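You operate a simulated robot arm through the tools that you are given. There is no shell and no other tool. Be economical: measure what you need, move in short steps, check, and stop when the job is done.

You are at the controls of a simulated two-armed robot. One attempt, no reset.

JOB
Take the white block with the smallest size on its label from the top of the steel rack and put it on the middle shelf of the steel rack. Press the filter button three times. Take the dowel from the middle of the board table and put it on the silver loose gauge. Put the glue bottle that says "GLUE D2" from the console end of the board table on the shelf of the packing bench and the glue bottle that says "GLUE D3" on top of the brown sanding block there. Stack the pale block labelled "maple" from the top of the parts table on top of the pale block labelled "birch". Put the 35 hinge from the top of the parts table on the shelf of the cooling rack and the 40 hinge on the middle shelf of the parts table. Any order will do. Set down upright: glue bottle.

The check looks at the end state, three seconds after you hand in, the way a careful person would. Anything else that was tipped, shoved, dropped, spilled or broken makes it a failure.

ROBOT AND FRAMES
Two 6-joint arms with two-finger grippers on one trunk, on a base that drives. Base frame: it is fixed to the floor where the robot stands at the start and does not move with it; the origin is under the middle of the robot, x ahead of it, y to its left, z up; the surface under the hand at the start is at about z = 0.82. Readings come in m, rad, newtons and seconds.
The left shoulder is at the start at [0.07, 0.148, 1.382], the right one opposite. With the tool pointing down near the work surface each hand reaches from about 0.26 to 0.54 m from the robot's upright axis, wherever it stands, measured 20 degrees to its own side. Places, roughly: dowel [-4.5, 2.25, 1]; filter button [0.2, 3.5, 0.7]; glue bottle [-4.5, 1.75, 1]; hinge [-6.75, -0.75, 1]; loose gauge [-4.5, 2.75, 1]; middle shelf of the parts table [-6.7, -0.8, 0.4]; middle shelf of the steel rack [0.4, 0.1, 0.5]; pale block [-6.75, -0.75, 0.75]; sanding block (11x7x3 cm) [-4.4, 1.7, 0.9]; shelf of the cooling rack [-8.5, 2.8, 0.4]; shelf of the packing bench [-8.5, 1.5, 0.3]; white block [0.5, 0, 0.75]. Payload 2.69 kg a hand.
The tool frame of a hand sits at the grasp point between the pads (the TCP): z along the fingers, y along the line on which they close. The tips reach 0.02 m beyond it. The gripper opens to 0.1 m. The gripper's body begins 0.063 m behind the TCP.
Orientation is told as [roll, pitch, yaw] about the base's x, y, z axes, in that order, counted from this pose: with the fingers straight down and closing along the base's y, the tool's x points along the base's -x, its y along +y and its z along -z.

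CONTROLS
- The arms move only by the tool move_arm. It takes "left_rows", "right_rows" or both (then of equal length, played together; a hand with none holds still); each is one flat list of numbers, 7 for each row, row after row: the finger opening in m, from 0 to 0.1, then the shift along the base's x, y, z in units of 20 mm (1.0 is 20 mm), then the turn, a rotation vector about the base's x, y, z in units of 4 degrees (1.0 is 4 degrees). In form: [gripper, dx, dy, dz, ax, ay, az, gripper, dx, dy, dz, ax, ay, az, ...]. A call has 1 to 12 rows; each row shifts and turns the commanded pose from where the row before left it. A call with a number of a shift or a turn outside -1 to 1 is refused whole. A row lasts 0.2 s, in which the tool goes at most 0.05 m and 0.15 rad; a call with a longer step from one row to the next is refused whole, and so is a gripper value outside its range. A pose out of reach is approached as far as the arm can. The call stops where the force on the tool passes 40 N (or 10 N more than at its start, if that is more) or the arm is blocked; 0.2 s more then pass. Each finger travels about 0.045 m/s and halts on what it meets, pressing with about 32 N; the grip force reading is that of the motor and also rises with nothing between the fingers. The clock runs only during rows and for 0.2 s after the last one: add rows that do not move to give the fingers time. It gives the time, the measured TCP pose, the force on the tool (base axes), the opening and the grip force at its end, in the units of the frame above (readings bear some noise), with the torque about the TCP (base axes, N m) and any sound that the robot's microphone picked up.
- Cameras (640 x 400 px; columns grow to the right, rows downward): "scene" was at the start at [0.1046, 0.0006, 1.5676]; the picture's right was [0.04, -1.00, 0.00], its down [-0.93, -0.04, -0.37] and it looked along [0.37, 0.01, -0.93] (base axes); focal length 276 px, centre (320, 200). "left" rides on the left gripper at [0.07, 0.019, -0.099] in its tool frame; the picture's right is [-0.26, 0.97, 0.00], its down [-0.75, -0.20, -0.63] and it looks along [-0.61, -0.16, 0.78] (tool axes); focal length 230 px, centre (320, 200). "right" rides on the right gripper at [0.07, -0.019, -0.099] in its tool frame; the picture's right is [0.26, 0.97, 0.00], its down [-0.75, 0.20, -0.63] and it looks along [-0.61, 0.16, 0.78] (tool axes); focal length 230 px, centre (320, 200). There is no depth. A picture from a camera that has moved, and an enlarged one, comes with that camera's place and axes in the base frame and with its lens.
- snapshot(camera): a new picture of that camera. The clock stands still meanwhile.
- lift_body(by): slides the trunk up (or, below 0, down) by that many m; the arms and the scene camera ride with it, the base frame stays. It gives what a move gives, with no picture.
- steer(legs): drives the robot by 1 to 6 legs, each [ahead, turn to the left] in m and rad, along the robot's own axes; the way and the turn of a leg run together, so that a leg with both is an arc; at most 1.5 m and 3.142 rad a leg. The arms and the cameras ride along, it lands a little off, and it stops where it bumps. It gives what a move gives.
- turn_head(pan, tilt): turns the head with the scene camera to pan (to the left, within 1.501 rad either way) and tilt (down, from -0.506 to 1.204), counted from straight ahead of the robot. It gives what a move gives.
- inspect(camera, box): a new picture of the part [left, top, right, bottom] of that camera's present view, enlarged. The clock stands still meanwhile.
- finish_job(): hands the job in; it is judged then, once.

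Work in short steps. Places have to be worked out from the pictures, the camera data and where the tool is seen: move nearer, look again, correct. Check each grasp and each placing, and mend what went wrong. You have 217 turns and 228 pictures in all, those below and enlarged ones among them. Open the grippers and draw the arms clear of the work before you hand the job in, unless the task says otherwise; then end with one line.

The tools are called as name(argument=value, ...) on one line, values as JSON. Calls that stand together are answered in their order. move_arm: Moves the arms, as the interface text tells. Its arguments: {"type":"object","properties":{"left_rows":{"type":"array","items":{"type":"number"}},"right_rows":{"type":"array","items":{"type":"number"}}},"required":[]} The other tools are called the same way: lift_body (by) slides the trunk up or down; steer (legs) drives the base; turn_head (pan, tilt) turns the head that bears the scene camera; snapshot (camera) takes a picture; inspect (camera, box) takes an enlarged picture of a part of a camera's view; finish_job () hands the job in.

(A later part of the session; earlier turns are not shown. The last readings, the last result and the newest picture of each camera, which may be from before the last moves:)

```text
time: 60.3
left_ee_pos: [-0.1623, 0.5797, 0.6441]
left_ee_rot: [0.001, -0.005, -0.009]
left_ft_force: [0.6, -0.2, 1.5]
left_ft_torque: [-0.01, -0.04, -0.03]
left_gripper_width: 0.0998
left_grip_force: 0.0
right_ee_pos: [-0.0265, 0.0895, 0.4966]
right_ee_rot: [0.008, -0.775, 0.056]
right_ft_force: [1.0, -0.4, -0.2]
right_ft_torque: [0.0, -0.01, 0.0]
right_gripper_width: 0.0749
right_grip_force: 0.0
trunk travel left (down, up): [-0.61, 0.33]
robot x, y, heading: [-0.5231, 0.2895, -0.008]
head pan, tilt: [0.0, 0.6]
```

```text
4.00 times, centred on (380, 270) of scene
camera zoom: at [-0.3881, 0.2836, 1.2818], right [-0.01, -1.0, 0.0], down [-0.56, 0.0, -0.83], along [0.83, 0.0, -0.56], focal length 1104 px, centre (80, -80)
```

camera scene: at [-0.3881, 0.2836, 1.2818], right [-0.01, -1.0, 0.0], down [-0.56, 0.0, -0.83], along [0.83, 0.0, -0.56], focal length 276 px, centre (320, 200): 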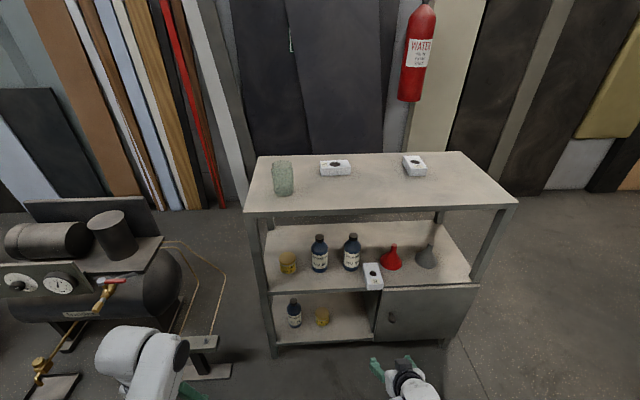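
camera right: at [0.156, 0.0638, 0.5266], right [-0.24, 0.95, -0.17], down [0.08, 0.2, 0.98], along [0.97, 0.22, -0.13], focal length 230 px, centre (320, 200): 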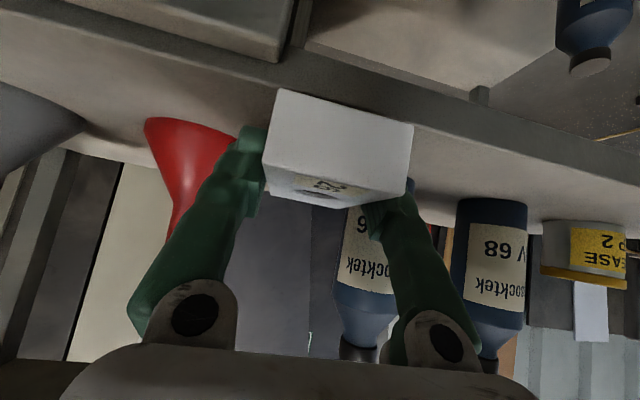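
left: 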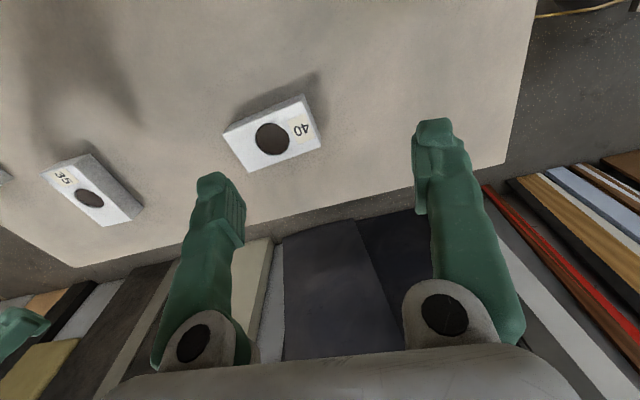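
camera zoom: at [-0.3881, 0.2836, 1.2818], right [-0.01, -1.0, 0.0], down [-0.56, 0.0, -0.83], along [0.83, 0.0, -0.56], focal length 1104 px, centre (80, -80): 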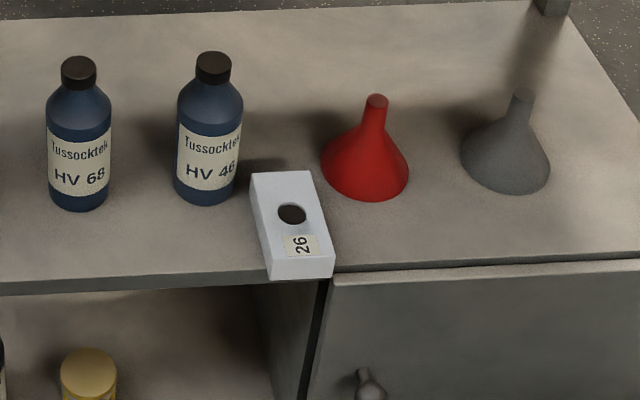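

The block is stable there, with only a slight overhang. Next is the button: I'll back off, turn left, raise the trunk, and look.

steer(legs=[[-0.4, 0], [0, 1.571]])

lift_body(by=0.33)

turn_head(pan=-0.4, tilt=0.3)

snapshot(camera="scene")

```text
time: 66.6
left_ee_pos: [-1.2197, 0.6488, 0.6438]
left_ee_rot: [-0.001, -0.004, 1.564]
left_ft_force: [-0.1, 0.2, -0.5]
left_ft_torque: [0.01, -0.01, 0.03]
left_gripper_width: 0.1002
left_grip_force: 0.1
right_ee_pos: [-0.7313, 0.7864, 0.4953]
right_ee_rot: [0.008, -0.772, 1.631]
right_ft_force: [-0.3, -0.3, 0.4]
right_ft_torque: [-0.01, 0.02, -0.04]
right_gripper_width: 0.0751
right_grip_force: 0.0
trunk travel left (down, up): [-0.61, 0.33]
robot x, y, heading: [-0.9272, 0.2852, 1.57]
head pan, tilt: [0.0, 0.6]
```

```text
time: 69.9
left_ee_pos: [-1.2209, 0.6502, 0.9738]
left_ee_rot: [0.001, -0.004, 1.564]
left_ft_force: [-0.8, 0.7, 0.2]
left_ft_torque: [0.02, 0.01, -0.04]
left_gripper_width: 0.1003
left_grip_force: 0.0
right_ee_pos: [-0.7308, 0.7867, 0.826]
right_ee_rot: [0.009, -0.774, 1.628]
right_ft_force: [0.5, 0.6, -0.8]
right_ft_torque: [0.01, 0.02, -0.01]
right_gripper_width: 0.0747
right_grip_force: 0.0
trunk travel left (down, up): [-0.94, 0.0]
robot x, y, heading: [-0.9275, 0.2921, 1.566]
head pan, tilt: [0.0, 0.6]
```

```text
time: 70.7
left_ee_pos: [-1.2196, 0.6492, 0.9739]
left_ee_rot: [0.001, -0.004, 1.565]
left_ft_force: [0.1, 0.5, -0.8]
left_ft_torque: [-0.01, -0.03, -0.03]
left_gripper_width: 0.1001
left_grip_force: 0.3
right_ee_pos: [-0.7315, 0.7856, 0.8265]
right_ee_rot: [0.009, -0.773, 1.628]
right_ft_force: [-0.1, 0.0, -0.8]
right_ft_torque: [0.0, 0.04, 0.02]
right_gripper_width: 0.0747
right_grip_force: 0.0
trunk travel left (down, up): [-0.94, 0.0]
robot x, y, heading: [-0.9244, 0.2862, 1.569]
head pan, tilt: [-0.4, 0.3]
```

```text
200 pictures are left
camera scene: at [-0.8922, 0.4226, 1.6392], right [0.92, -0.39, 0.0], down [-0.12, -0.27, -0.96], along [0.37, 0.88, -0.3], focal length 276 px, centre (320, 200)
```

scene: 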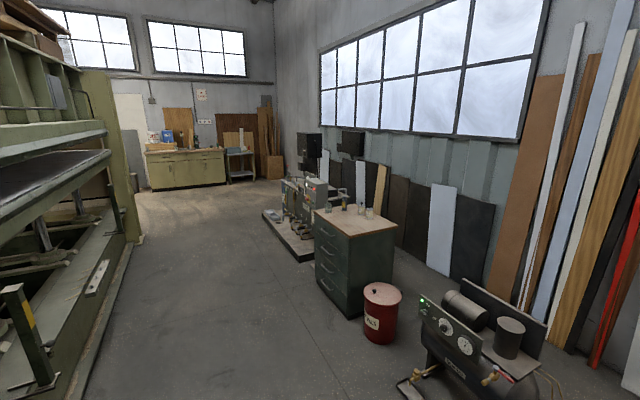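

The button should appear near pixel (304, 195). I'll zoom in on that machine.

inspect(camera="scene", box=[256, 150, 352, 270])

inspect(camera="scene", box=[0, 60, 160, 330])

```text
3.33 times, centred on (304, 210) of scene
camera zoom: at [-0.8922, 0.4226, 1.6392], right [0.92, -0.39, 0.0], down [-0.12, -0.27, -0.96], along [0.37, 0.88, -0.3], focal length 920 px, centre (373, 167)
```

zoom: 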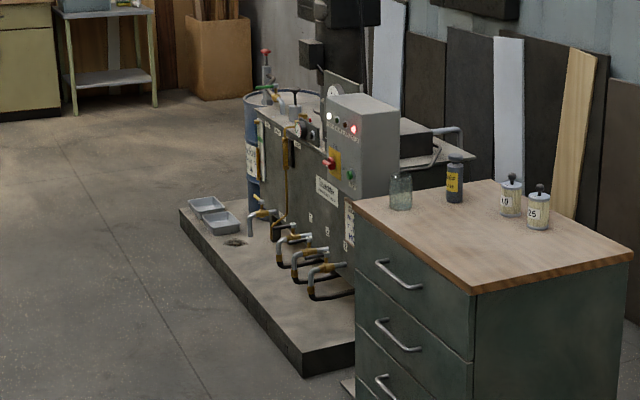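

```text
1.48 times, centred on (80, 195) of scene
camera zoom: at [-0.8922, 0.4226, 1.6392], right [0.92, -0.39, 0.0], down [-0.12, -0.27, -0.96], along [0.37, 0.88, -0.3], focal length 409 px, centre (676, 207)
```

zoom: 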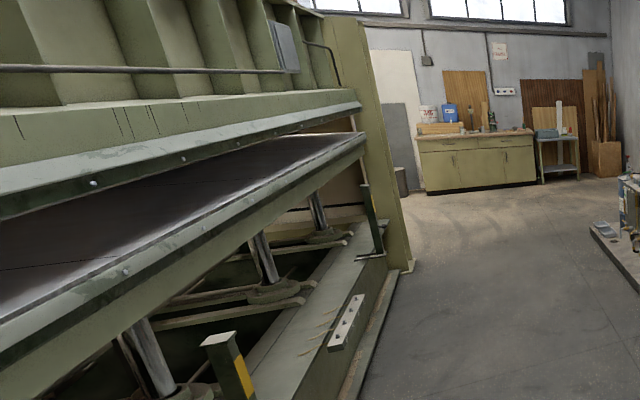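

The filter machine faces -x at about y 3.5. I'll drive up beside it and turn to face it.

steer(legs=[[1.5, 0], [1.5, 0], [0.1, 0], [0, -1.571]])

turn_head(pan=0, tilt=0.6)

snapshot(camera="scene")

```text
time: 89.8
left_ee_pos: [-0.5034, 3.6861, 0.9743]
left_ee_rot: [-0.001, -0.002, -0.025]
left_ft_force: [0.5, 0.0, 0.1]
left_ft_torque: [0.02, -0.04, 0.0]
left_gripper_width: 0.1002
left_grip_force: 0.1
right_ee_pos: [-0.3761, 3.1961, 0.8261]
right_ee_rot: [0.009, -0.775, 0.041]
right_ft_force: [-0.4, 0.5, 0.2]
right_ft_torque: [0.02, 0.05, 0.02]
right_gripper_width: 0.0751
right_grip_force: 0.0
trunk travel left (down, up): [-0.94, 0.0]
robot x, y, heading: [-0.8666, 3.3998, -0.023]
head pan, tilt: [-0.4, 0.3]
```

```text
time: 90.7
left_ee_pos: [-0.5038, 3.6866, 0.9743]
left_ee_rot: [0.001, -0.002, -0.023]
left_ft_force: [-0.3, -0.7, -0.1]
left_ft_torque: [-0.04, 0.0, -0.03]
left_gripper_width: 0.1
left_grip_force: 0.0
right_ee_pos: [-0.3766, 3.1939, 0.8277]
right_ee_rot: [0.008, -0.774, 0.041]
right_ft_force: [-0.2, -0.1, -0.6]
right_ft_torque: [0.01, -0.01, 0.03]
right_gripper_width: 0.075
right_grip_force: 0.0
trunk travel left (down, up): [-0.94, 0.0]
robot x, y, heading: [-0.8728, 3.4003, -0.019]
head pan, tilt: [0.0, 0.6]
```

```text
197 pictures are left
camera scene: at [-0.7343, 3.3935, 1.6118], right [-0.02, -1.0, 0.0], down [-0.56, 0.01, -0.83], along [0.83, -0.02, -0.56], focal length 276 px, centre (320, 200)
```

scene: 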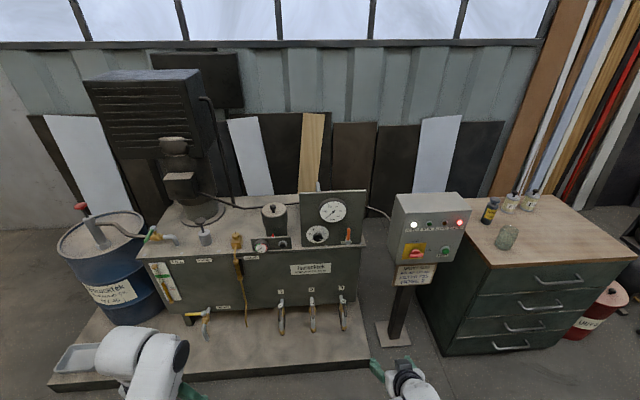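

inspect(camera="scene", box=[370, 180, 490, 290])

inspect(camera="scene", box=[130, 180, 380, 340])

```text
3.64 times, centred on (430, 235) of scene
camera zoom: at [-0.7343, 3.3935, 1.6118], right [-0.02, -1.0, 0.0], down [-0.56, 0.01, -0.83], along [0.83, -0.02, -0.56], focal length 1003 px, centre (-80, 73)
```

zoom: 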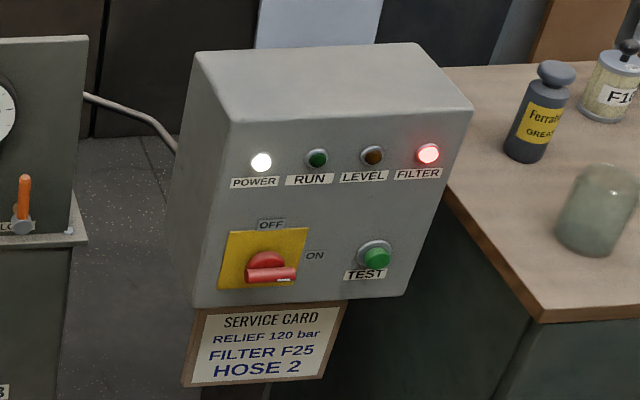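

```text
2.50 times, centred on (255, 260) of scene
camera zoom: at [-0.7343, 3.3935, 1.6118], right [-0.02, -1.0, 0.0], down [-0.56, 0.01, -0.83], along [0.83, -0.02, -0.56], focal length 690 px, centre (482, 50)
```

zoom: 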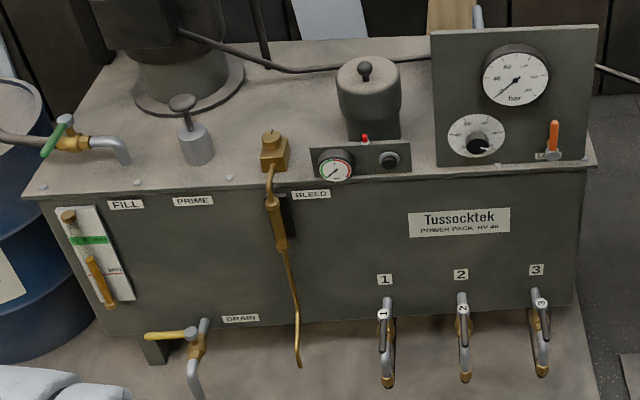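

The candidate filter button is on the small panel by the filter bowl, near [0.2, 3.53, 0.74]. I'll zoom in to identify it.

inspect(camera="scene", box=[240, 195, 304, 255])

```text
6.67 times, centred on (272, 225) of scene
camera zoom: at [-0.7343, 3.3935, 1.6118], right [-0.02, -1.0, 0.0], down [-0.56, 0.01, -0.83], along [0.83, -0.02, -0.56], focal length 1839 px, centre (640, 33)
```

zoom: 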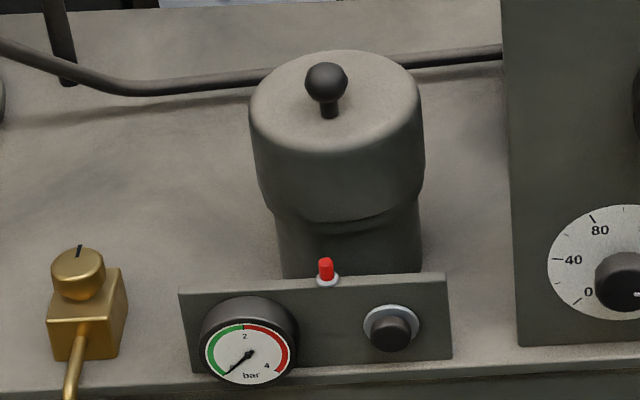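

The black push-button beside the gauge on the filter panel is the one to press. I'll shift the robot left so the right hand lines up with it, then tilt the hand nearer to horizontal with the fingers closed.

steer(legs=[[0, 1.59], [0.335, 0], [0, -1.571]])

move_arm(right_rows=[0.0, 0, 0, 0, 0, -1, 0, 0.0, 0, 0, 0, 0, -1, 0, 0.0, 0, 0, 0, 0, -1, 0, 0.0, 0, 0, 0, 0, -1, 0, 0.0, 0, 0, 0, 0, -1, 0, 0.0, 0, 0, 0, 0, -1, 0, 0.0, 0, 0, 0, 0, 0, 0])

snapshot(camera="scene")

snapshot(camera="right")

```text
time: 100.6
left_ee_pos: [-0.5082, 4.0258, 0.9735]
left_ee_rot: [0.0, -0.005, -0.01]
left_ft_force: [0.6, 0.3, 0.4]
left_ft_torque: [0.03, 0.03, 0.05]
left_gripper_width: 0.1001
left_grip_force: 0.1
right_ee_pos: [-0.373, 3.5356, 0.8264]
right_ee_rot: [0.009, -0.777, 0.055]
right_ft_force: [-0.3, 0.4, -0.2]
right_ft_torque: [0.0, 0.01, -0.01]
right_gripper_width: 0.0749
right_grip_force: 0.1
trunk travel left (down, up): [-0.94, 0.0]
robot x, y, heading: [-0.8717, 3.7311, -0.004]
head pan, tilt: [0.0, 0.6]
```

```text
time: 102.2
left_ee_pos: [-0.5076, 4.025, 0.9731]
left_ee_rot: [0.0, -0.003, -0.011]
left_ft_force: [0.9, 0.0, 0.2]
left_ft_torque: [0.01, 0.02, -0.02]
left_gripper_width: 0.1
left_grip_force: 0.0
right_ee_pos: [-0.3719, 3.5297, 0.8279]
right_ee_rot: [-0.012, -0.815, 0.053]
right_ft_force: [0.2, 0.1, 0.6]
right_ft_torque: [-0.02, 0.0, -0.06]
right_gripper_width: 0.0
right_grip_force: 29.3
right hand out of reach, approached as far as the arm can: row 1, 2, 3, 4, 5, 6
trunk travel left (down, up): [-0.94, 0.0]
robot x, y, heading: [-0.872, 3.7349, -0.008]
head pan, tilt: [0.0, 0.6]
```

```text
193 pictures are left
camera scene: at [-0.7336, 3.7301, 1.6117], right [-0.01, -1.0, 0.0], down [-0.56, 0.0, -0.83], along [0.82, -0.01, -0.57], focal length 276 px, centre (320, 200)
```

scene: 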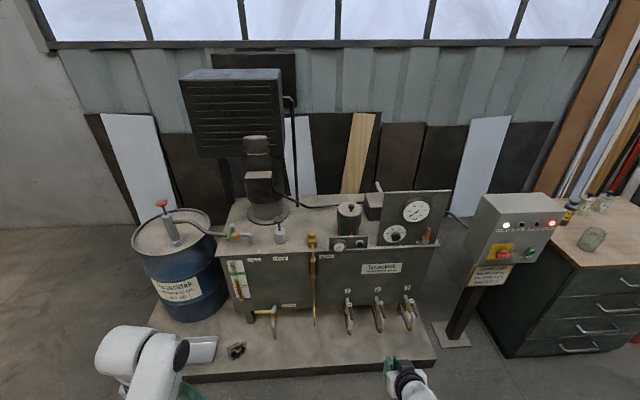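

```text
192 pictures are left
camera right: at [-0.4906, 3.5074, 0.8453], right [-0.22, 0.96, -0.2], down [0.05, 0.21, 0.98], along [0.97, 0.2, -0.09], focal length 230 px, centre (320, 200)
```

right: 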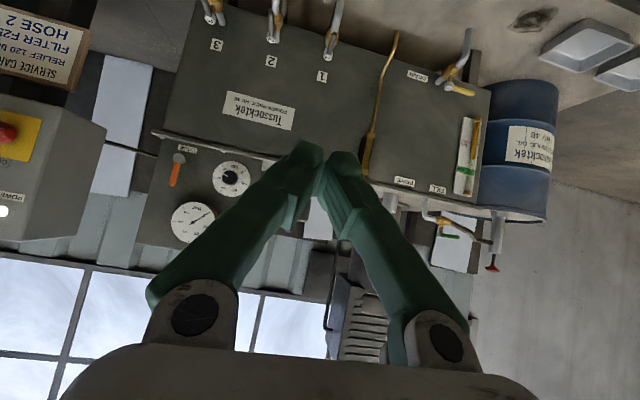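

I'll zoom in on the button from this second viewpoint to triangulate.

inspect(camera="scene", box=[310, 205, 390, 265])

```text
6.67 times, centred on (350, 235) of scene
camera zoom: at [-0.7336, 3.7301, 1.6117], right [-0.01, -1.0, 0.0], down [-0.56, 0.0, -0.83], along [0.82, -0.01, -0.57], focal length 1839 px, centre (120, -33)
```

zoom: 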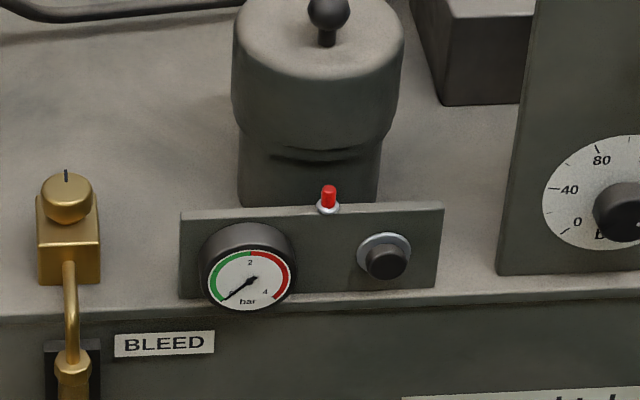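

The button front is about [0.17, 3.539, 0.75]. To keep the base clear of the platform, I'll extend the right arm up and forward, lower the trunk, and then drive in.

move_arm(right_rows=[0.0, 0.7, 0, 1, 0, 0, 0, 0.0, 0.7, 0, 1, 0, 0, 0, 0.0, 0.7, 0, 1, 0, 0, 0, 0.0, 0.7, 0, 1, 0, 0, 0, 0.0, 0.7, 0, 1, 0, 0, 0, 0.0, 0.7, 0, 1, 0, 0, 0, 0.0, 0.7, 0, 1, 0, 0, 0, 0.0, 0.7, 0, 1, 0, 0, 0, 0.0, 0.7, 0, 1, 0, 0, 0, 0.0, 0.7, 0, 1, 0, 0, 0, 0.0, 0.7, 0, 1, 0, 0, 0, 0.0, 0, 0, 0, 0, 0, 0])

lift_body(by=-0.29)

steer(legs=[[0.25, 0]])

```text
time: 104.8
left_ee_pos: [-0.5088, 4.0241, 0.9727]
left_ee_rot: [0.0, -0.004, -0.01]
left_ft_force: [-0.2, -0.2, -1.0]
left_ft_torque: [-0.01, 0.02, -0.02]
left_gripper_width: 0.1001
left_grip_force: 0.1
right_ee_pos: [-0.2169, 3.5299, 1.0483]
right_ee_rot: [-0.014, -0.815, 0.055]
right_ft_force: [0.3, -0.4, 0.2]
right_ft_torque: [0.02, 0.0, 0.03]
right_gripper_width: 0.0
right_grip_force: 29.6
trunk travel left (down, up): [-0.94, 0.0]
robot x, y, heading: [-0.8699, 3.7335, -0.007]
head pan, tilt: [0.0, 0.6]
```

```text
time: 107.7
left_ee_pos: [-0.5092, 4.0249, 0.6836]
left_ee_rot: [0.0, -0.003, -0.01]
left_ft_force: [-0.1, -0.1, 0.4]
left_ft_torque: [0.02, -0.02, 0.01]
left_gripper_width: 0.0999
left_grip_force: 0.0
right_ee_pos: [-0.2174, 3.5296, 0.7587]
right_ee_rot: [-0.014, -0.815, 0.054]
right_ft_force: [-0.2, 0.4, 0.0]
right_ft_torque: [-0.01, 0.02, -0.01]
right_gripper_width: 0.0003
right_grip_force: 29.5
trunk travel left (down, up): [-0.65, 0.29]
robot x, y, heading: [-0.8673, 3.7307, -0.006]
head pan, tilt: [0.0, 0.6]
```

```text
time: 109.5
left_ee_pos: [-0.2588, 4.0237, 0.6848]
left_ee_rot: [0.0, -0.004, -0.008]
left_ft_force: [-0.1, 0.0, 0.5]
left_ft_torque: [-0.01, -0.01, 0.01]
left_gripper_width: 0.1002
left_grip_force: 0.1
right_ee_pos: [0.0328, 3.5279, 0.7576]
right_ee_rot: [-0.014, -0.816, 0.056]
right_ft_force: [0.2, -0.7, -0.7]
right_ft_torque: [0.0, -0.01, 0.01]
right_gripper_width: 0.0
right_grip_force: 29.3
trunk travel left (down, up): [-0.65, 0.29]
robot x, y, heading: [-0.622, 3.7347, -0.001]
head pan, tilt: [0.0, 0.6]
```

The hand is about 11 cm short of the button. I'll look from both cameras.

snapshot(camera="right")

inspect(camera="scene", box=[260, 210, 500, 360])

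```text
190 pictures are left
camera right: at [-0.086, 3.506, 0.775], right [-0.22, 0.96, -0.2], down [0.05, 0.21, 0.98], along [0.97, 0.21, -0.09], focal length 230 px, centre (320, 200)
```

right: 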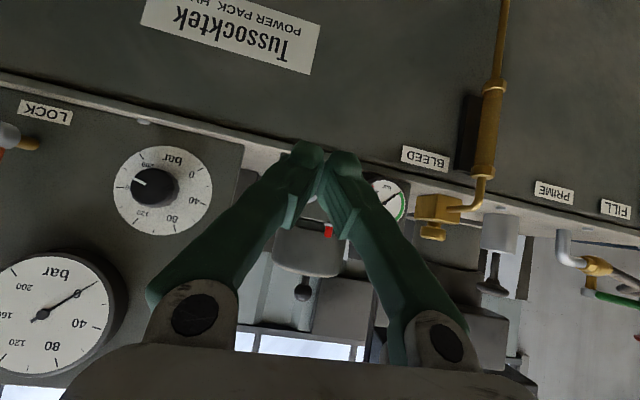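

```text
2.67 times, centred on (380, 285) of scene
camera zoom: at [-0.4836, 3.7287, 1.3217], right [-0.01, -1.0, 0.0], down [-0.57, 0.0, -0.82], along [0.82, 0.0, -0.57], focal length 736 px, centre (160, -27)
```

zoom: 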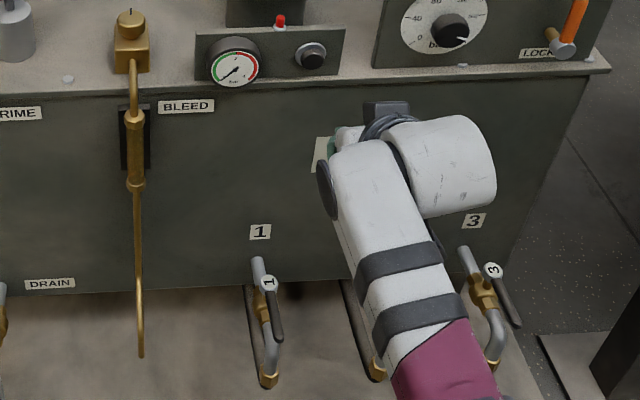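

Estimates put the button at y≈3.546, z≈0.75. I'll shift to that line, advance 6 cm, and look again.

move_arm(right_rows=[0.0, 1, 0.45, 0, 0, 0, 0, 0.0, 1, 0.45, 0, 0, 0, 0, 0.0, 1, 0, 0, 0, 0, 0, 0.0, 0, 0, 0, 0, 0, 0])

snapshot(camera="right")

inspect(camera="scene", box=[300, 190, 428, 270])

```text
time: 110.5
left_ee_pos: [-0.2601, 4.0247, 0.6842]
left_ee_rot: [0.001, -0.004, -0.01]
left_ft_force: [0.2, 0.8, -0.3]
left_ft_torque: [0.02, 0.03, 0.03]
left_gripper_width: 0.1
left_grip_force: 0.0
right_ee_pos: [0.0922, 3.547, 0.7603]
right_ee_rot: [-0.013, -0.817, 0.056]
right_ft_force: [0.6, -0.3, 0.9]
right_ft_torque: [-0.04, 0.0, -0.02]
right_gripper_width: 0.0001
right_grip_force: 29.9
trunk travel left (down, up): [-0.65, 0.29]
robot x, y, heading: [-0.6202, 3.7326, -0.006]
head pan, tilt: [0.0, 0.6]
```

```text
188 pictures are left
camera right: at [-0.0262, 3.5236, 0.7759], right [-0.22, 0.96, -0.2], down [0.05, 0.21, 0.98], along [0.97, 0.21, -0.09], focal length 230 px, centre (320, 200)
```

right: 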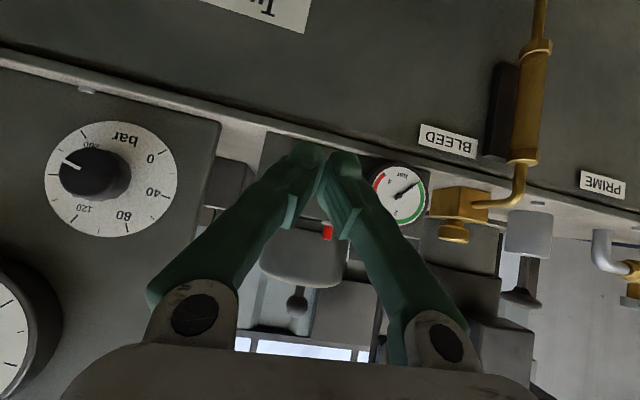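

```text
5.00 times, centred on (364, 230) of scene
camera zoom: at [-0.4839, 3.7286, 1.3218], right [-0.01, -1.0, 0.0], down [-0.56, 0.0, -0.83], along [0.83, 0.0, -0.56], focal length 1380 px, centre (100, 50)
```

zoom: 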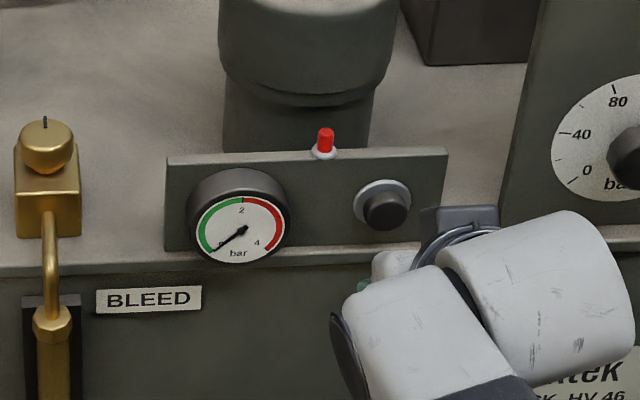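

Alignment looks right within a few mm. I'll advance slowly toward the button and watch force and sound.

move_arm(right_rows=[0.0, 0.35, -0.25, -0.1, 0, 0, 0, 0.0, 0.35, 0, 0, 0, 0, 0, 0.0, 0.35, 0, 0, 0, 0, 0, 0.0, 0.3, 0, 0, 0, 0, 0, 0.0, 0.3, 0, 0, 0, 0, 0, 0.0, 0.3, 0, 0, 0, 0, 0, 0.0, 0, 0, 0, 0, 0, 0])

snapshot(camera="right")

inspect(camera="scene", box=[300, 190, 428, 270])

```text
time: 112.1
left_ee_pos: [-0.2583, 4.024, 0.6831]
left_ee_rot: [-0.001, -0.003, -0.009]
left_ft_force: [-0.4, -0.3, 0.4]
left_ft_torque: [0.0, -0.01, 0.03]
left_gripper_width: 0.0999
left_grip_force: 0.1
right_ee_pos: [0.1042, 3.537, 0.7616]
right_ee_rot: [-0.013, -0.815, 0.056]
right_ft_force: [-0.2, 0.3, -0.1]
right_ft_torque: [0.0, -0.03, -0.03]
right_gripper_width: 0.0
right_grip_force: 29.7
right hand out of reach, approached as far as the arm can: row 2, 3, 4, 5, 6
trunk travel left (down, up): [-0.65, 0.29]
robot x, y, heading: [-0.6196, 3.7304, -0.009]
head pan, tilt: [0.0, 0.6]
```

```text
186 pictures are left
camera right: at [-0.0152, 3.5144, 0.7784], right [-0.22, 0.96, -0.2], down [0.05, 0.21, 0.98], along [0.97, 0.21, -0.09], focal length 230 px, centre (320, 200)
```

right: 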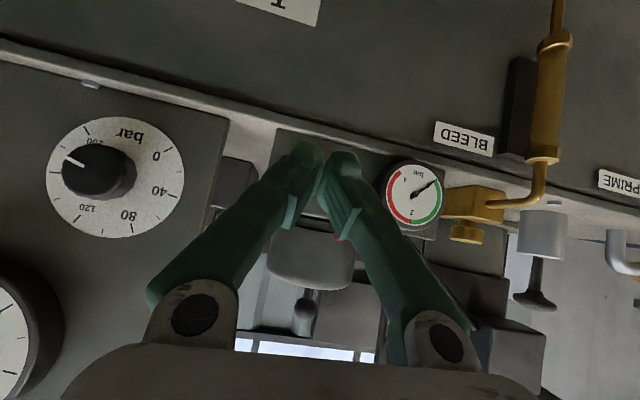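

```text
5.00 times, centred on (364, 230) of scene
camera zoom: at [-0.4835, 3.7286, 1.3217], right [-0.01, -1.0, 0.0], down [-0.57, 0.0, -0.82], along [0.82, 0.0, -0.57], focal length 1380 px, centre (100, 50)
```

zoom: 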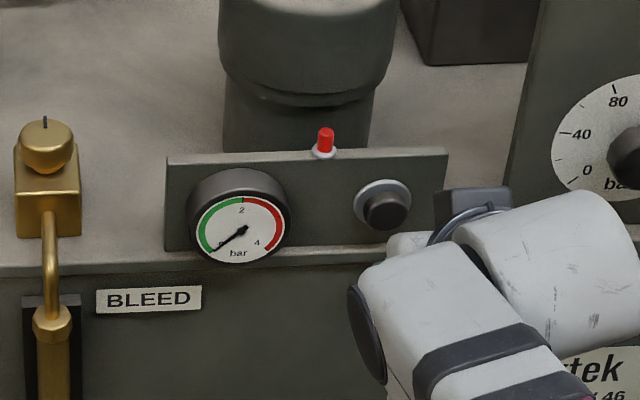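

The arm is at full reach, so I'll retract 10 cm and drive 12 cm closer.

move_arm(right_rows=[0.0, -1, 0.15, 0, 0, 0, 0, 0.0, -1, 0.15, 0, 0, 0, 0, 0.0, -1, 0, 0, 0, 0, 0, 0.0, -1, 0, 0, 0, 0, 0, 0.0, -1, 0, 0, 0, 0, 0, 0.0, -1, 0, 0, 0, 0, 0, 0.0, 0, 0, 0, 0, 0, 0])

steer(legs=[[0.12, 0]])

snapshot(camera="right")

snapshot(camera="scene")

```text
time: 113.7
left_ee_pos: [-0.2591, 4.0234, 0.6832]
left_ee_rot: [0.0, -0.004, -0.008]
left_ft_force: [-0.4, -0.4, 0.7]
left_ft_torque: [0.05, 0.02, -0.04]
left_gripper_width: 0.1
left_grip_force: 0.1
right_ee_pos: [-0.0157, 3.5423, 0.7608]
right_ee_rot: [-0.014, -0.812, 0.057]
right_ft_force: [0.4, -0.1, -0.3]
right_ft_torque: [-0.01, -0.01, 0.02]
right_gripper_width: 0.0004
right_grip_force: 29.9
trunk travel left (down, up): [-0.65, 0.29]
robot x, y, heading: [-0.6211, 3.7315, -0.002]
head pan, tilt: [0.0, 0.6]
```

```text
time: 115.0
left_ee_pos: [-0.1382, 4.0239, 0.683]
left_ee_rot: [-0.001, -0.004, -0.007]
left_ft_force: [1.2, -0.2, -0.7]
left_ft_torque: [0.0, 0.03, 0.02]
left_gripper_width: 0.0999
left_grip_force: 0.1
right_ee_pos: [0.1042, 3.5418, 0.7612]
right_ee_rot: [-0.013, -0.815, 0.056]
right_ft_force: [0.3, -0.7, -0.9]
right_ft_torque: [-0.02, 0.0, -0.01]
right_gripper_width: 0.0
right_grip_force: 29.5
trunk travel left (down, up): [-0.65, 0.29]
robot x, y, heading: [-0.4969, 3.7291, -0.007]
head pan, tilt: [0.0, 0.6]
```

```text
184 pictures are left
camera right: at [-0.0148, 3.5194, 0.7785], right [-0.22, 0.96, -0.2], down [0.05, 0.21, 0.98], along [0.97, 0.21, -0.09], focal length 230 px, centre (320, 200)
```

right: 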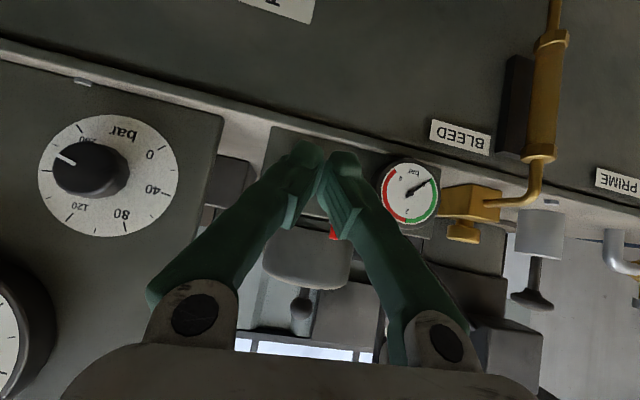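

```text
183 pictures are left
camera scene: at [-0.3637, 3.728, 1.3218], right [-0.01, -1.0, 0.0], down [-0.56, 0.0, -0.83], along [0.83, 0.0, -0.56], focal length 276 px, centre (320, 200)
```

scene: 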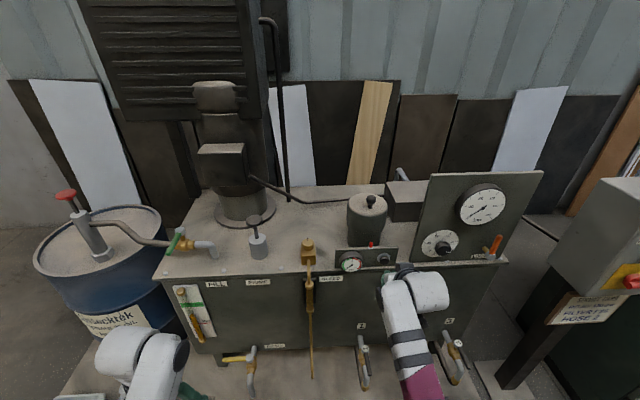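

Zooming in to see the fingers against the button.

inspect(camera="scene", box=[330, 225, 450, 300])

```text
5.33 times, centred on (390, 262) of scene
camera zoom: at [-0.3637, 3.728, 1.3218], right [-0.01, -1.0, 0.0], down [-0.56, 0.0, -0.83], along [0.83, 0.0, -0.56], focal length 1472 px, centre (-53, -133)
```

zoom: 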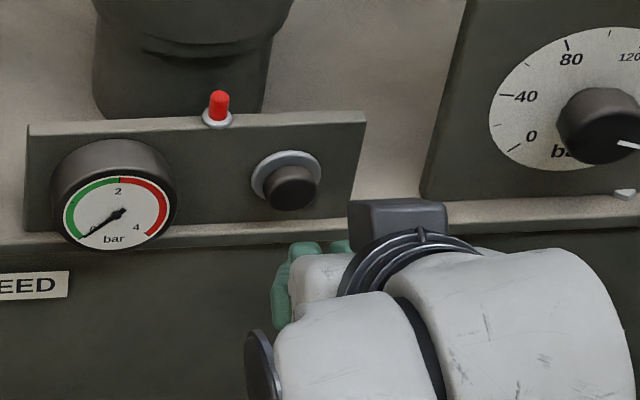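

The tip will meet the cap if I shift about +5 mm in y and z. I'll advance slowly toward contact.

move_arm(right_rows=[0.0, 0.4, 0.25, 0.25, 0, 0, 0, 0.0, 0.4, 0, 0, 0, 0, 0, 0.0, 0.4, 0, 0, 0, 0, 0, 0.0, 0.3, 0, 0, 0, 0, 0, 0.0, 0.3, 0, 0, 0, 0, 0, 0.0, 0, 0, 0, 0, 0, 0])

inspect(camera="scene", box=[330, 225, 450, 300])

```text
time: 116.3
left_ee_pos: [-0.1388, 4.0232, 0.6831]
left_ee_rot: [0.0, -0.003, -0.008]
left_ft_force: [0.0, -0.2, -0.1]
left_ft_torque: [-0.01, 0.01, 0.01]
left_gripper_width: 0.1
left_grip_force: 0.1
right_ee_pos: [0.1411, 3.5476, 0.7653]
right_ee_rot: [-0.014, -0.815, 0.057]
right_ft_force: [-0.9, 0.5, -0.1]
right_ft_torque: [-0.04, 0.0, -0.02]
right_gripper_width: 0.0
right_grip_force: 29.5
trunk travel left (down, up): [-0.65, 0.29]
robot x, y, heading: [-0.5005, 3.733, -0.009]
head pan, tilt: [0.0, 0.6]
```

```text
5.33 times, centred on (390, 262) of scene
camera zoom: at [-0.3636, 3.728, 1.3217], right [-0.01, -1.0, 0.0], down [-0.56, 0.0, -0.83], along [0.83, 0.0, -0.56], focal length 1472 px, centre (-53, -133)
```

zoom: 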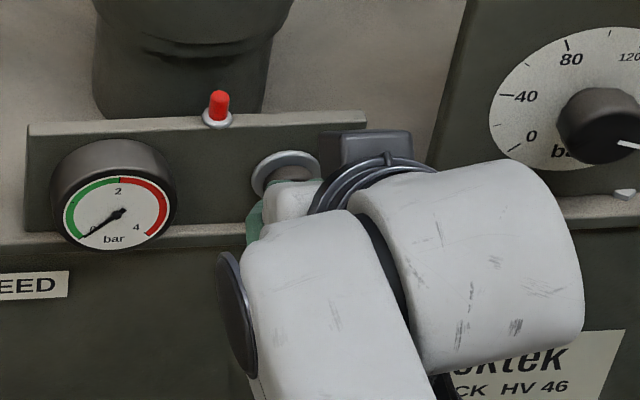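

No contact yet; the tip is aligned with the cap. Continuing to advance.

move_arm(right_rows=[0.0, 0.2, 0, 0, 0, 0, 0, 0.0, 0.2, 0, 0, 0, 0, 0, 0.0, 0.2, 0, 0, 0, 0, 0, 0.0, 0, 0, 0, 0, 0, 0])

```text
time: 117.3
left_ee_pos: [-0.1385, 4.0242, 0.6828]
left_ee_rot: [-0.001, -0.002, -0.007]
left_ft_force: [-0.7, -0.6, -0.6]
left_ft_torque: [0.01, -0.03, 0.02]
left_gripper_width: 0.1001
left_grip_force: 0.1
right_ee_pos: [0.1515, 3.5488, 0.7665]
right_ee_rot: [-0.015, -0.815, 0.056]
right_ft_force: [-0.8, -0.1, 0.4]
right_ft_torque: [0.03, -0.04, 0.03]
right_gripper_width: 0.0
right_grip_force: 29.6
trunk travel left (down, up): [-0.65, 0.29]
robot x, y, heading: [-0.5015, 3.7295, -0.004]
head pan, tilt: [0.0, 0.6]
```

move_arm(right_rows=[0.0, 0.2, 0, 0, 0, 0, 0, 0.0, 0.2, 0, 0, 0, 0, 0, 0.0, 0.2, 0, 0, 0, 0, 0, 0.0, 0.2, 0, 0, 0, 0, 0, 0.0, 0, 0, 0, 0, 0, 0])

```text
time: 118.5
left_ee_pos: [-0.1393, 4.0237, 0.6838]
left_ee_rot: [0.0, -0.003, -0.008]
left_ft_force: [-1.1, 0.2, 0.0]
left_ft_torque: [0.0, -0.02, 0.02]
left_gripper_width: 0.1001
left_grip_force: 0.1
right_ee_pos: [0.1683, 3.5468, 0.7672]
right_ee_rot: [-0.012, -0.816, 0.057]
right_ft_force: [-0.2, 0.2, 0.2]
right_ft_torque: [-0.01, -0.03, -0.02]
right_gripper_width: 0.0002
right_grip_force: 29.3
trunk travel left (down, up): [-0.65, 0.29]
robot x, y, heading: [-0.502, 3.7299, -0.007]
head pan, tilt: [0.0, 0.6]
```

Still no contact. I'll check the picture before going on.

inspect(camera="scene", box=[330, 225, 450, 300])

snapshot(camera="right")

```text
5.33 times, centred on (390, 262) of scene
camera zoom: at [-0.3635, 3.728, 1.3217], right [-0.01, -1.0, 0.0], down [-0.56, 0.0, -0.83], along [0.83, 0.0, -0.56], focal length 1472 px, centre (-53, -133)
```

zoom: 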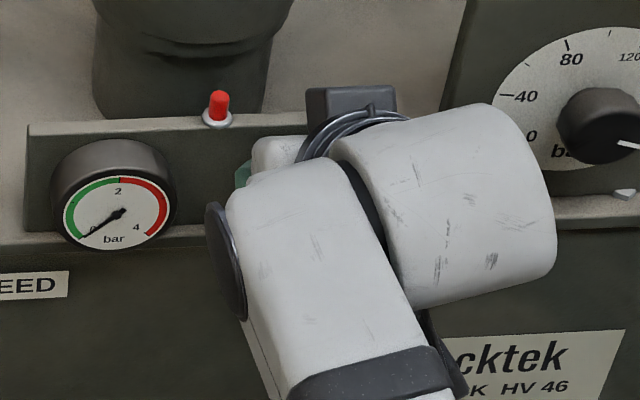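

```text
179 pictures are left
camera right: at [0.0495, 3.5245, 0.7833], right [-0.22, 0.96, -0.2], down [0.05, 0.21, 0.98], along [0.97, 0.21, -0.09], focal length 230 px, centre (320, 200)
```

right: 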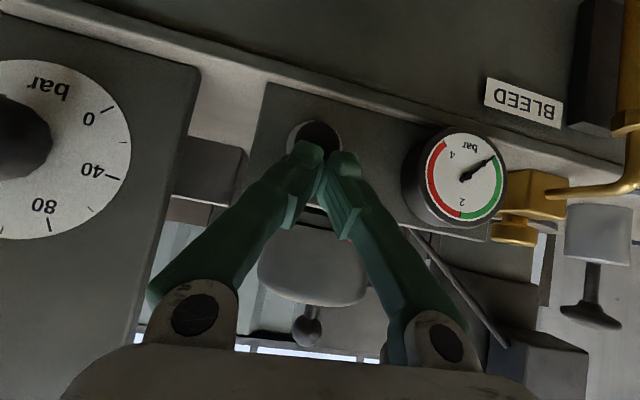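

The button shows lower than my line: rays intersect at about [0.207, 3.548, 0.725]. I'll retract, lower 36 mm, and recheck.

move_arm(right_rows=[0.0, -1, 0, 0, 0, 0, 0, 0.0, 0, 0, -0.9, 0, 0, 0, 0.0, 0, 0, -0.9, 0, 0, 0, 0.0, 0, 0, 0, 0, 0, 0])

snapshot(camera="right")

```text
time: 119.5
left_ee_pos: [-0.1401, 4.0229, 0.6837]
left_ee_rot: [0.001, -0.003, -0.008]
left_ft_force: [-0.9, -0.3, 0.7]
left_ft_torque: [0.01, 0.02, -0.04]
left_gripper_width: 0.0999
left_grip_force: 0.1
right_ee_pos: [0.1472, 3.5464, 0.7306]
right_ee_rot: [-0.011, -0.816, 0.056]
right_ft_force: [-0.5, -0.4, 0.5]
right_ft_torque: [-0.01, 0.0, 0.03]
right_gripper_width: 0.0
right_grip_force: 29.9
trunk travel left (down, up): [-0.65, 0.29]
robot x, y, heading: [-0.5017, 3.7287, -0.005]
head pan, tilt: [0.0, 0.6]
```

```text
178 pictures are left
camera right: at [0.0289, 3.5243, 0.7472], right [-0.22, 0.96, -0.2], down [0.05, 0.21, 0.98], along [0.97, 0.21, -0.09], focal length 230 px, centre (320, 200)
```

right: 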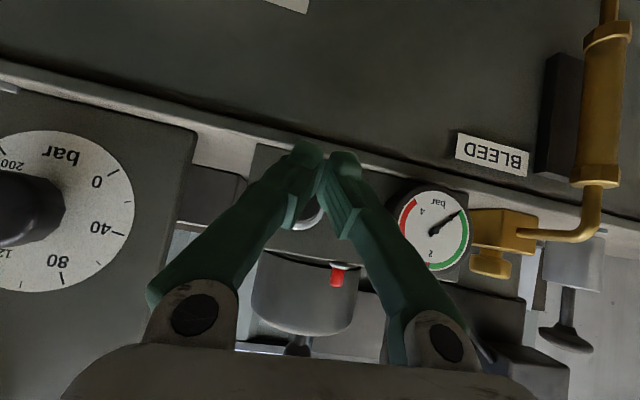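

The button is now right behind the fingertips. Advancing slowly to contact.

move_arm(right_rows=[0.0, 0.4, 0, 0.2, 0, 0, 0, 0.0, 0.3, 0, 0, 0, 0, 0, 0.0, 0.3, 0, 0, 0, 0, 0, 0.0, 0.25, 0, 0, 0, 0, 0, 0.0, 0.25, 0, 0, 0, 0, 0, 0.0, 0, 0, 0, 0, 0, 0])

```text
time: 120.9
left_ee_pos: [-0.1432, 4.0232, 0.6859]
left_ee_rot: [0.001, -0.01, -0.011]
left_ft_force: [-0.1, 0.1, 0.0]
left_ft_torque: [0.04, -0.02, 0.0]
left_gripper_width: 0.0999
left_grip_force: 0.1
right_ee_pos: [0.1686, 3.5466, 0.7338]
right_ee_rot: [-0.011, -0.802, 0.052]
right_ft_force: [-26.4, 0.2, 11.5]
right_ft_torque: [0.11, -0.15, 0.11]
right_gripper_width: 0.0061
right_grip_force: 29.8
trunk travel left (down, up): [-0.65, 0.29]
robot x, y, heading: [-0.4996, 3.7304, -0.01]
head pan, tilt: [0.0, 0.6]
heard: click
stopped in row 6 (right hand): the force on the tool passed its limit at 42 N (the readings are from after the stop); the commanded pose is now the measured one
```

A click was heard: press one. I'll retract 20 mm and press again.

move_arm(right_rows=[0.0, -0.5, 0, 0, 0, 0, 0, 0.0, -0.5, 0, 0, 0, 0, 0, 0.0, 0, 0, 0, 0, 0, 0, 0.0, 0, 0, 0, 0, 0, 0])

inspect(camera="scene", box=[330, 225, 450, 300])

```text
time: 121.9
left_ee_pos: [-0.1391, 4.0231, 0.6823]
left_ee_rot: [0.001, -0.004, -0.009]
left_ft_force: [0.2, -0.2, -0.3]
left_ft_torque: [0.0, 0.0, 0.02]
left_gripper_width: 0.0999
left_grip_force: 0.1
right_ee_pos: [0.1547, 3.5465, 0.73]
right_ee_rot: [-0.011, -0.798, 0.053]
right_ft_force: [-0.1, 0.2, -0.1]
right_ft_torque: [0.03, 0.02, 0.02]
right_gripper_width: 0.0
right_grip_force: 29.3
trunk travel left (down, up): [-0.65, 0.29]
robot x, y, heading: [-0.5002, 3.7314, -0.007]
head pan, tilt: [0.0, 0.6]
```

```text
5.33 times, centred on (390, 262) of scene
camera zoom: at [-0.3641, 3.7279, 1.3217], right [-0.01, -1.0, 0.0], down [-0.56, 0.0, -0.83], along [0.83, -0.01, -0.56], focal length 1472 px, centre (-53, -133)
```

zoom: 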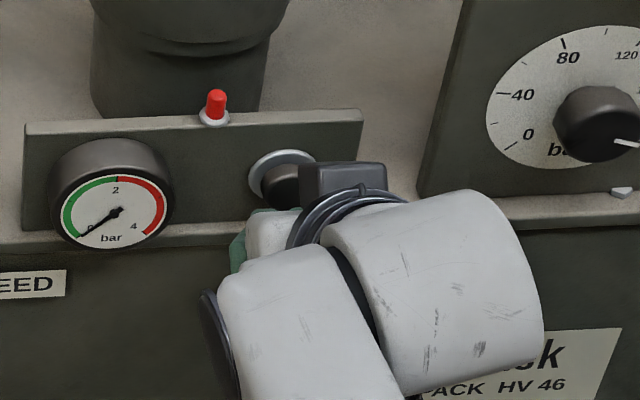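

The button has sprung back. Pressing the second time, in small steps.

move_arm(right_rows=[0.0, 0.3, 0, 0, 0, 0, 0, 0.0, 0.2, 0, 0, 0, 0, 0, 0.0, 0.2, 0, 0, 0, 0, 0, 0.0, 0.2, 0, 0, 0, 0, 0])

```text
time: 122.9
left_ee_pos: [-0.1396, 4.0231, 0.6852]
left_ee_rot: [0.001, -0.006, -0.008]
left_ft_force: [-0.4, -0.8, 0.2]
left_ft_torque: [0.0, -0.02, 0.04]
left_gripper_width: 0.1001
left_grip_force: 0.1
right_ee_pos: [0.1692, 3.5463, 0.7281]
right_ee_rot: [-0.009, -0.796, 0.05]
right_ft_force: [-19.2, 2.2, -1.8]
right_ft_torque: [-0.1, 0.04, 0.07]
right_gripper_width: 0.0058
right_grip_force: 29.6
trunk travel left (down, up): [-0.65, 0.29]
robot x, y, heading: [-0.5015, 3.7289, -0.01]
head pan, tilt: [0.0, 0.6]
heard: click
```

Second click. Retracting and pressing a third time.

move_arm(right_rows=[0.0, -0.5, 0, 0, 0, 0, 0, 0.0, -0.5, 0, 0, 0, 0, 0, 0.0, 0, 0, 0, 0, 0, 0, 0.0, 0, 0, 0, 0, 0, 0])

move_arm(right_rows=[0.0, 0.3, 0, 0, 0, 0, 0, 0.0, 0.2, 0, 0, 0, 0, 0, 0.0, 0.2, 0, 0, 0, 0, 0, 0.0, 0.2, 0, 0, 0, 0, 0])

```text
time: 123.9
left_ee_pos: [-0.1386, 4.0231, 0.684]
left_ee_rot: [0.0, -0.004, -0.009]
left_ft_force: [-0.2, -0.1, -0.4]
left_ft_torque: [-0.03, 0.02, 0.03]
left_gripper_width: 0.0999
left_grip_force: 0.2
right_ee_pos: [0.1515, 3.5482, 0.7287]
right_ee_rot: [-0.011, -0.801, 0.051]
right_ft_force: [0.2, -0.3, -0.3]
right_ft_torque: [0.0, 0.03, 0.0]
right_gripper_width: 0.0
right_grip_force: 29.5
trunk travel left (down, up): [-0.65, 0.29]
robot x, y, heading: [-0.5014, 3.7327, -0.003]
head pan, tilt: [0.0, 0.6]
```

```text
time: 124.9
left_ee_pos: [-0.1402, 4.0235, 0.6837]
left_ee_rot: [0.0, -0.006, -0.008]
left_ft_force: [0.0, -0.3, 0.5]
left_ft_torque: [-0.04, 0.03, 0.03]
left_gripper_width: 0.0999
left_grip_force: 0.1
right_ee_pos: [0.1685, 3.5468, 0.7285]
right_ee_rot: [-0.01, -0.798, 0.05]
right_ft_force: [-12.8, 2.2, -0.5]
right_ft_torque: [-0.06, 0.02, 0.04]
right_gripper_width: 0.0062
right_grip_force: 29.4
trunk travel left (down, up): [-0.65, 0.29]
robot x, y, heading: [-0.5, 3.7335, -0.013]
head pan, tilt: [0.0, 0.6]
heard: click
```

Three clicks. I'll retract and back off, raise the trunk, and turn to look toward the board table.

move_arm(right_rows=[0.0, -1, 0, 0, 0, 0, 0, 0.0, -1, 0, 0, 0, 0, 0, 0.0, -1, 0, 0, 0, 0, 0, 0.0, -1, 0, 0, 0, 0, 0, 0.0, -1, 0, 0, 0, 0, 0])

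steer(legs=[[-0.4, 0]])

inspect(camera="scene", box=[300, 190, 428, 270])

lift_body(by=0.29)

steer(legs=[[0, 1.571]])

turn_head(pan=0.8, tilt=0.3)

snapshot(camera="scene")

```text
time: 126.1
left_ee_pos: [-0.1385, 4.0235, 0.6834]
left_ee_rot: [0.0, -0.005, -0.008]
left_ft_force: [-0.5, -0.1, -0.1]
left_ft_torque: [-0.01, 0.02, 0.0]
left_gripper_width: 0.0999
left_grip_force: 0.0
right_ee_pos: [0.0693, 3.5473, 0.728]
right_ee_rot: [-0.013, -0.802, 0.052]
right_ft_force: [0.1, -0.5, -0.8]
right_ft_torque: [0.02, -0.01, 0.0]
right_gripper_width: 0.0
right_grip_force: 29.6
trunk travel left (down, up): [-0.65, 0.29]
robot x, y, heading: [-0.4975, 3.7315, -0.011]
head pan, tilt: [0.0, 0.6]
```

```text
time: 128.6
left_ee_pos: [-0.5394, 4.0262, 0.6827]
left_ee_rot: [0.0, -0.002, -0.009]
left_ft_force: [0.0, -1.0, -0.2]
left_ft_torque: [-0.02, -0.02, 0.01]
left_gripper_width: 0.1002
left_grip_force: 0.0
right_ee_pos: [-0.33, 3.5503, 0.729]
right_ee_rot: [-0.01, -0.802, 0.052]
right_ft_force: [0.0, -0.3, -0.4]
right_ft_torque: [0.0, 0.01, -0.03]
right_gripper_width: 0.0002
right_grip_force: 29.9
trunk travel left (down, up): [-0.65, 0.29]
robot x, y, heading: [-0.9014, 3.7343, -0.003]
head pan, tilt: [0.0, 0.6]
```

```text
5.00 times, centred on (364, 230) of scene
camera zoom: at [-0.7642, 3.7308, 1.3217], right [-0.01, -1.0, 0.0], down [-0.56, 0.0, -0.83], along [0.83, -0.01, -0.56], focal length 1380 px, centre (100, 50)
```

zoom: 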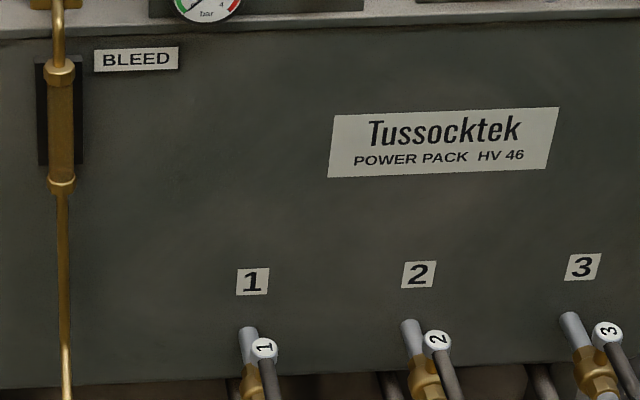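

```text
time: 131.5
left_ee_pos: [-0.5374, 4.0266, 0.9739]
left_ee_rot: [-0.001, -0.003, -0.01]
left_ft_force: [0.3, 0.4, 0.6]
left_ft_torque: [0.03, -0.02, -0.02]
left_gripper_width: 0.1
left_grip_force: 0.0
right_ee_pos: [-0.3292, 3.5499, 1.0191]
right_ee_rot: [-0.012, -0.8, 0.05]
right_ft_force: [0.2, -0.6, 0.6]
right_ft_torque: [-0.01, 0.01, -0.01]
right_gripper_width: 0.0003
right_grip_force: 29.8
trunk travel left (down, up): [-0.94, 0.0]
robot x, y, heading: [-0.9026, 3.7348, -0.004]
head pan, tilt: [0.0, 0.6]
```

```text
time: 135.8
left_ee_pos: [-1.1978, 4.0913, 0.9729]
left_ee_rot: [0.001, -0.004, 1.579]
left_ft_force: [0.4, 0.4, -0.9]
left_ft_torque: [0.03, 0.01, 0.02]
left_gripper_width: 0.0996
left_grip_force: 0.2
right_ee_pos: [-0.7261, 4.308, 1.0178]
right_ee_rot: [-0.009, -0.799, 1.639]
right_ft_force: [0.0, 0.3, 0.1]
right_ft_torque: [0.0, -0.01, 0.0]
right_gripper_width: 0.0
right_grip_force: 29.4
trunk travel left (down, up): [-0.94, 0.0]
robot x, y, heading: [-0.9012, 3.7344, 1.58]
head pan, tilt: [0.0, 0.6]
```

```text
time: 136.9
left_ee_pos: [-1.1996, 4.0911, 0.9736]
left_ee_rot: [0.0, -0.004, 1.579]
left_ft_force: [0.4, -0.9, 0.0]
left_ft_torque: [-0.01, 0.02, 0.01]
left_gripper_width: 0.1001
left_grip_force: 0.1
right_ee_pos: [-0.7261, 4.3082, 1.0184]
right_ee_rot: [-0.01, -0.799, 1.639]
right_ft_force: [-0.3, -0.6, 0.4]
right_ft_torque: [0.03, -0.02, 0.03]
right_gripper_width: 0.0
right_grip_force: 29.5
trunk travel left (down, up): [-0.94, 0.0]
robot x, y, heading: [-0.9025, 3.7359, 1.578]
head pan, tilt: [0.799, 0.3]
```

```text
175 pictures are left
camera scene: at [-0.9703, 3.8469, 1.6392], right [0.69, 0.72, 0.0], down [0.21, -0.2, -0.96], along [-0.69, 0.66, -0.3], focal length 276 px, centre (320, 200)
```

scene: 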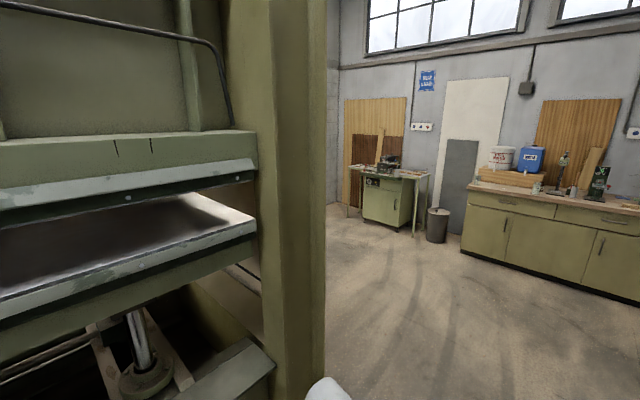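

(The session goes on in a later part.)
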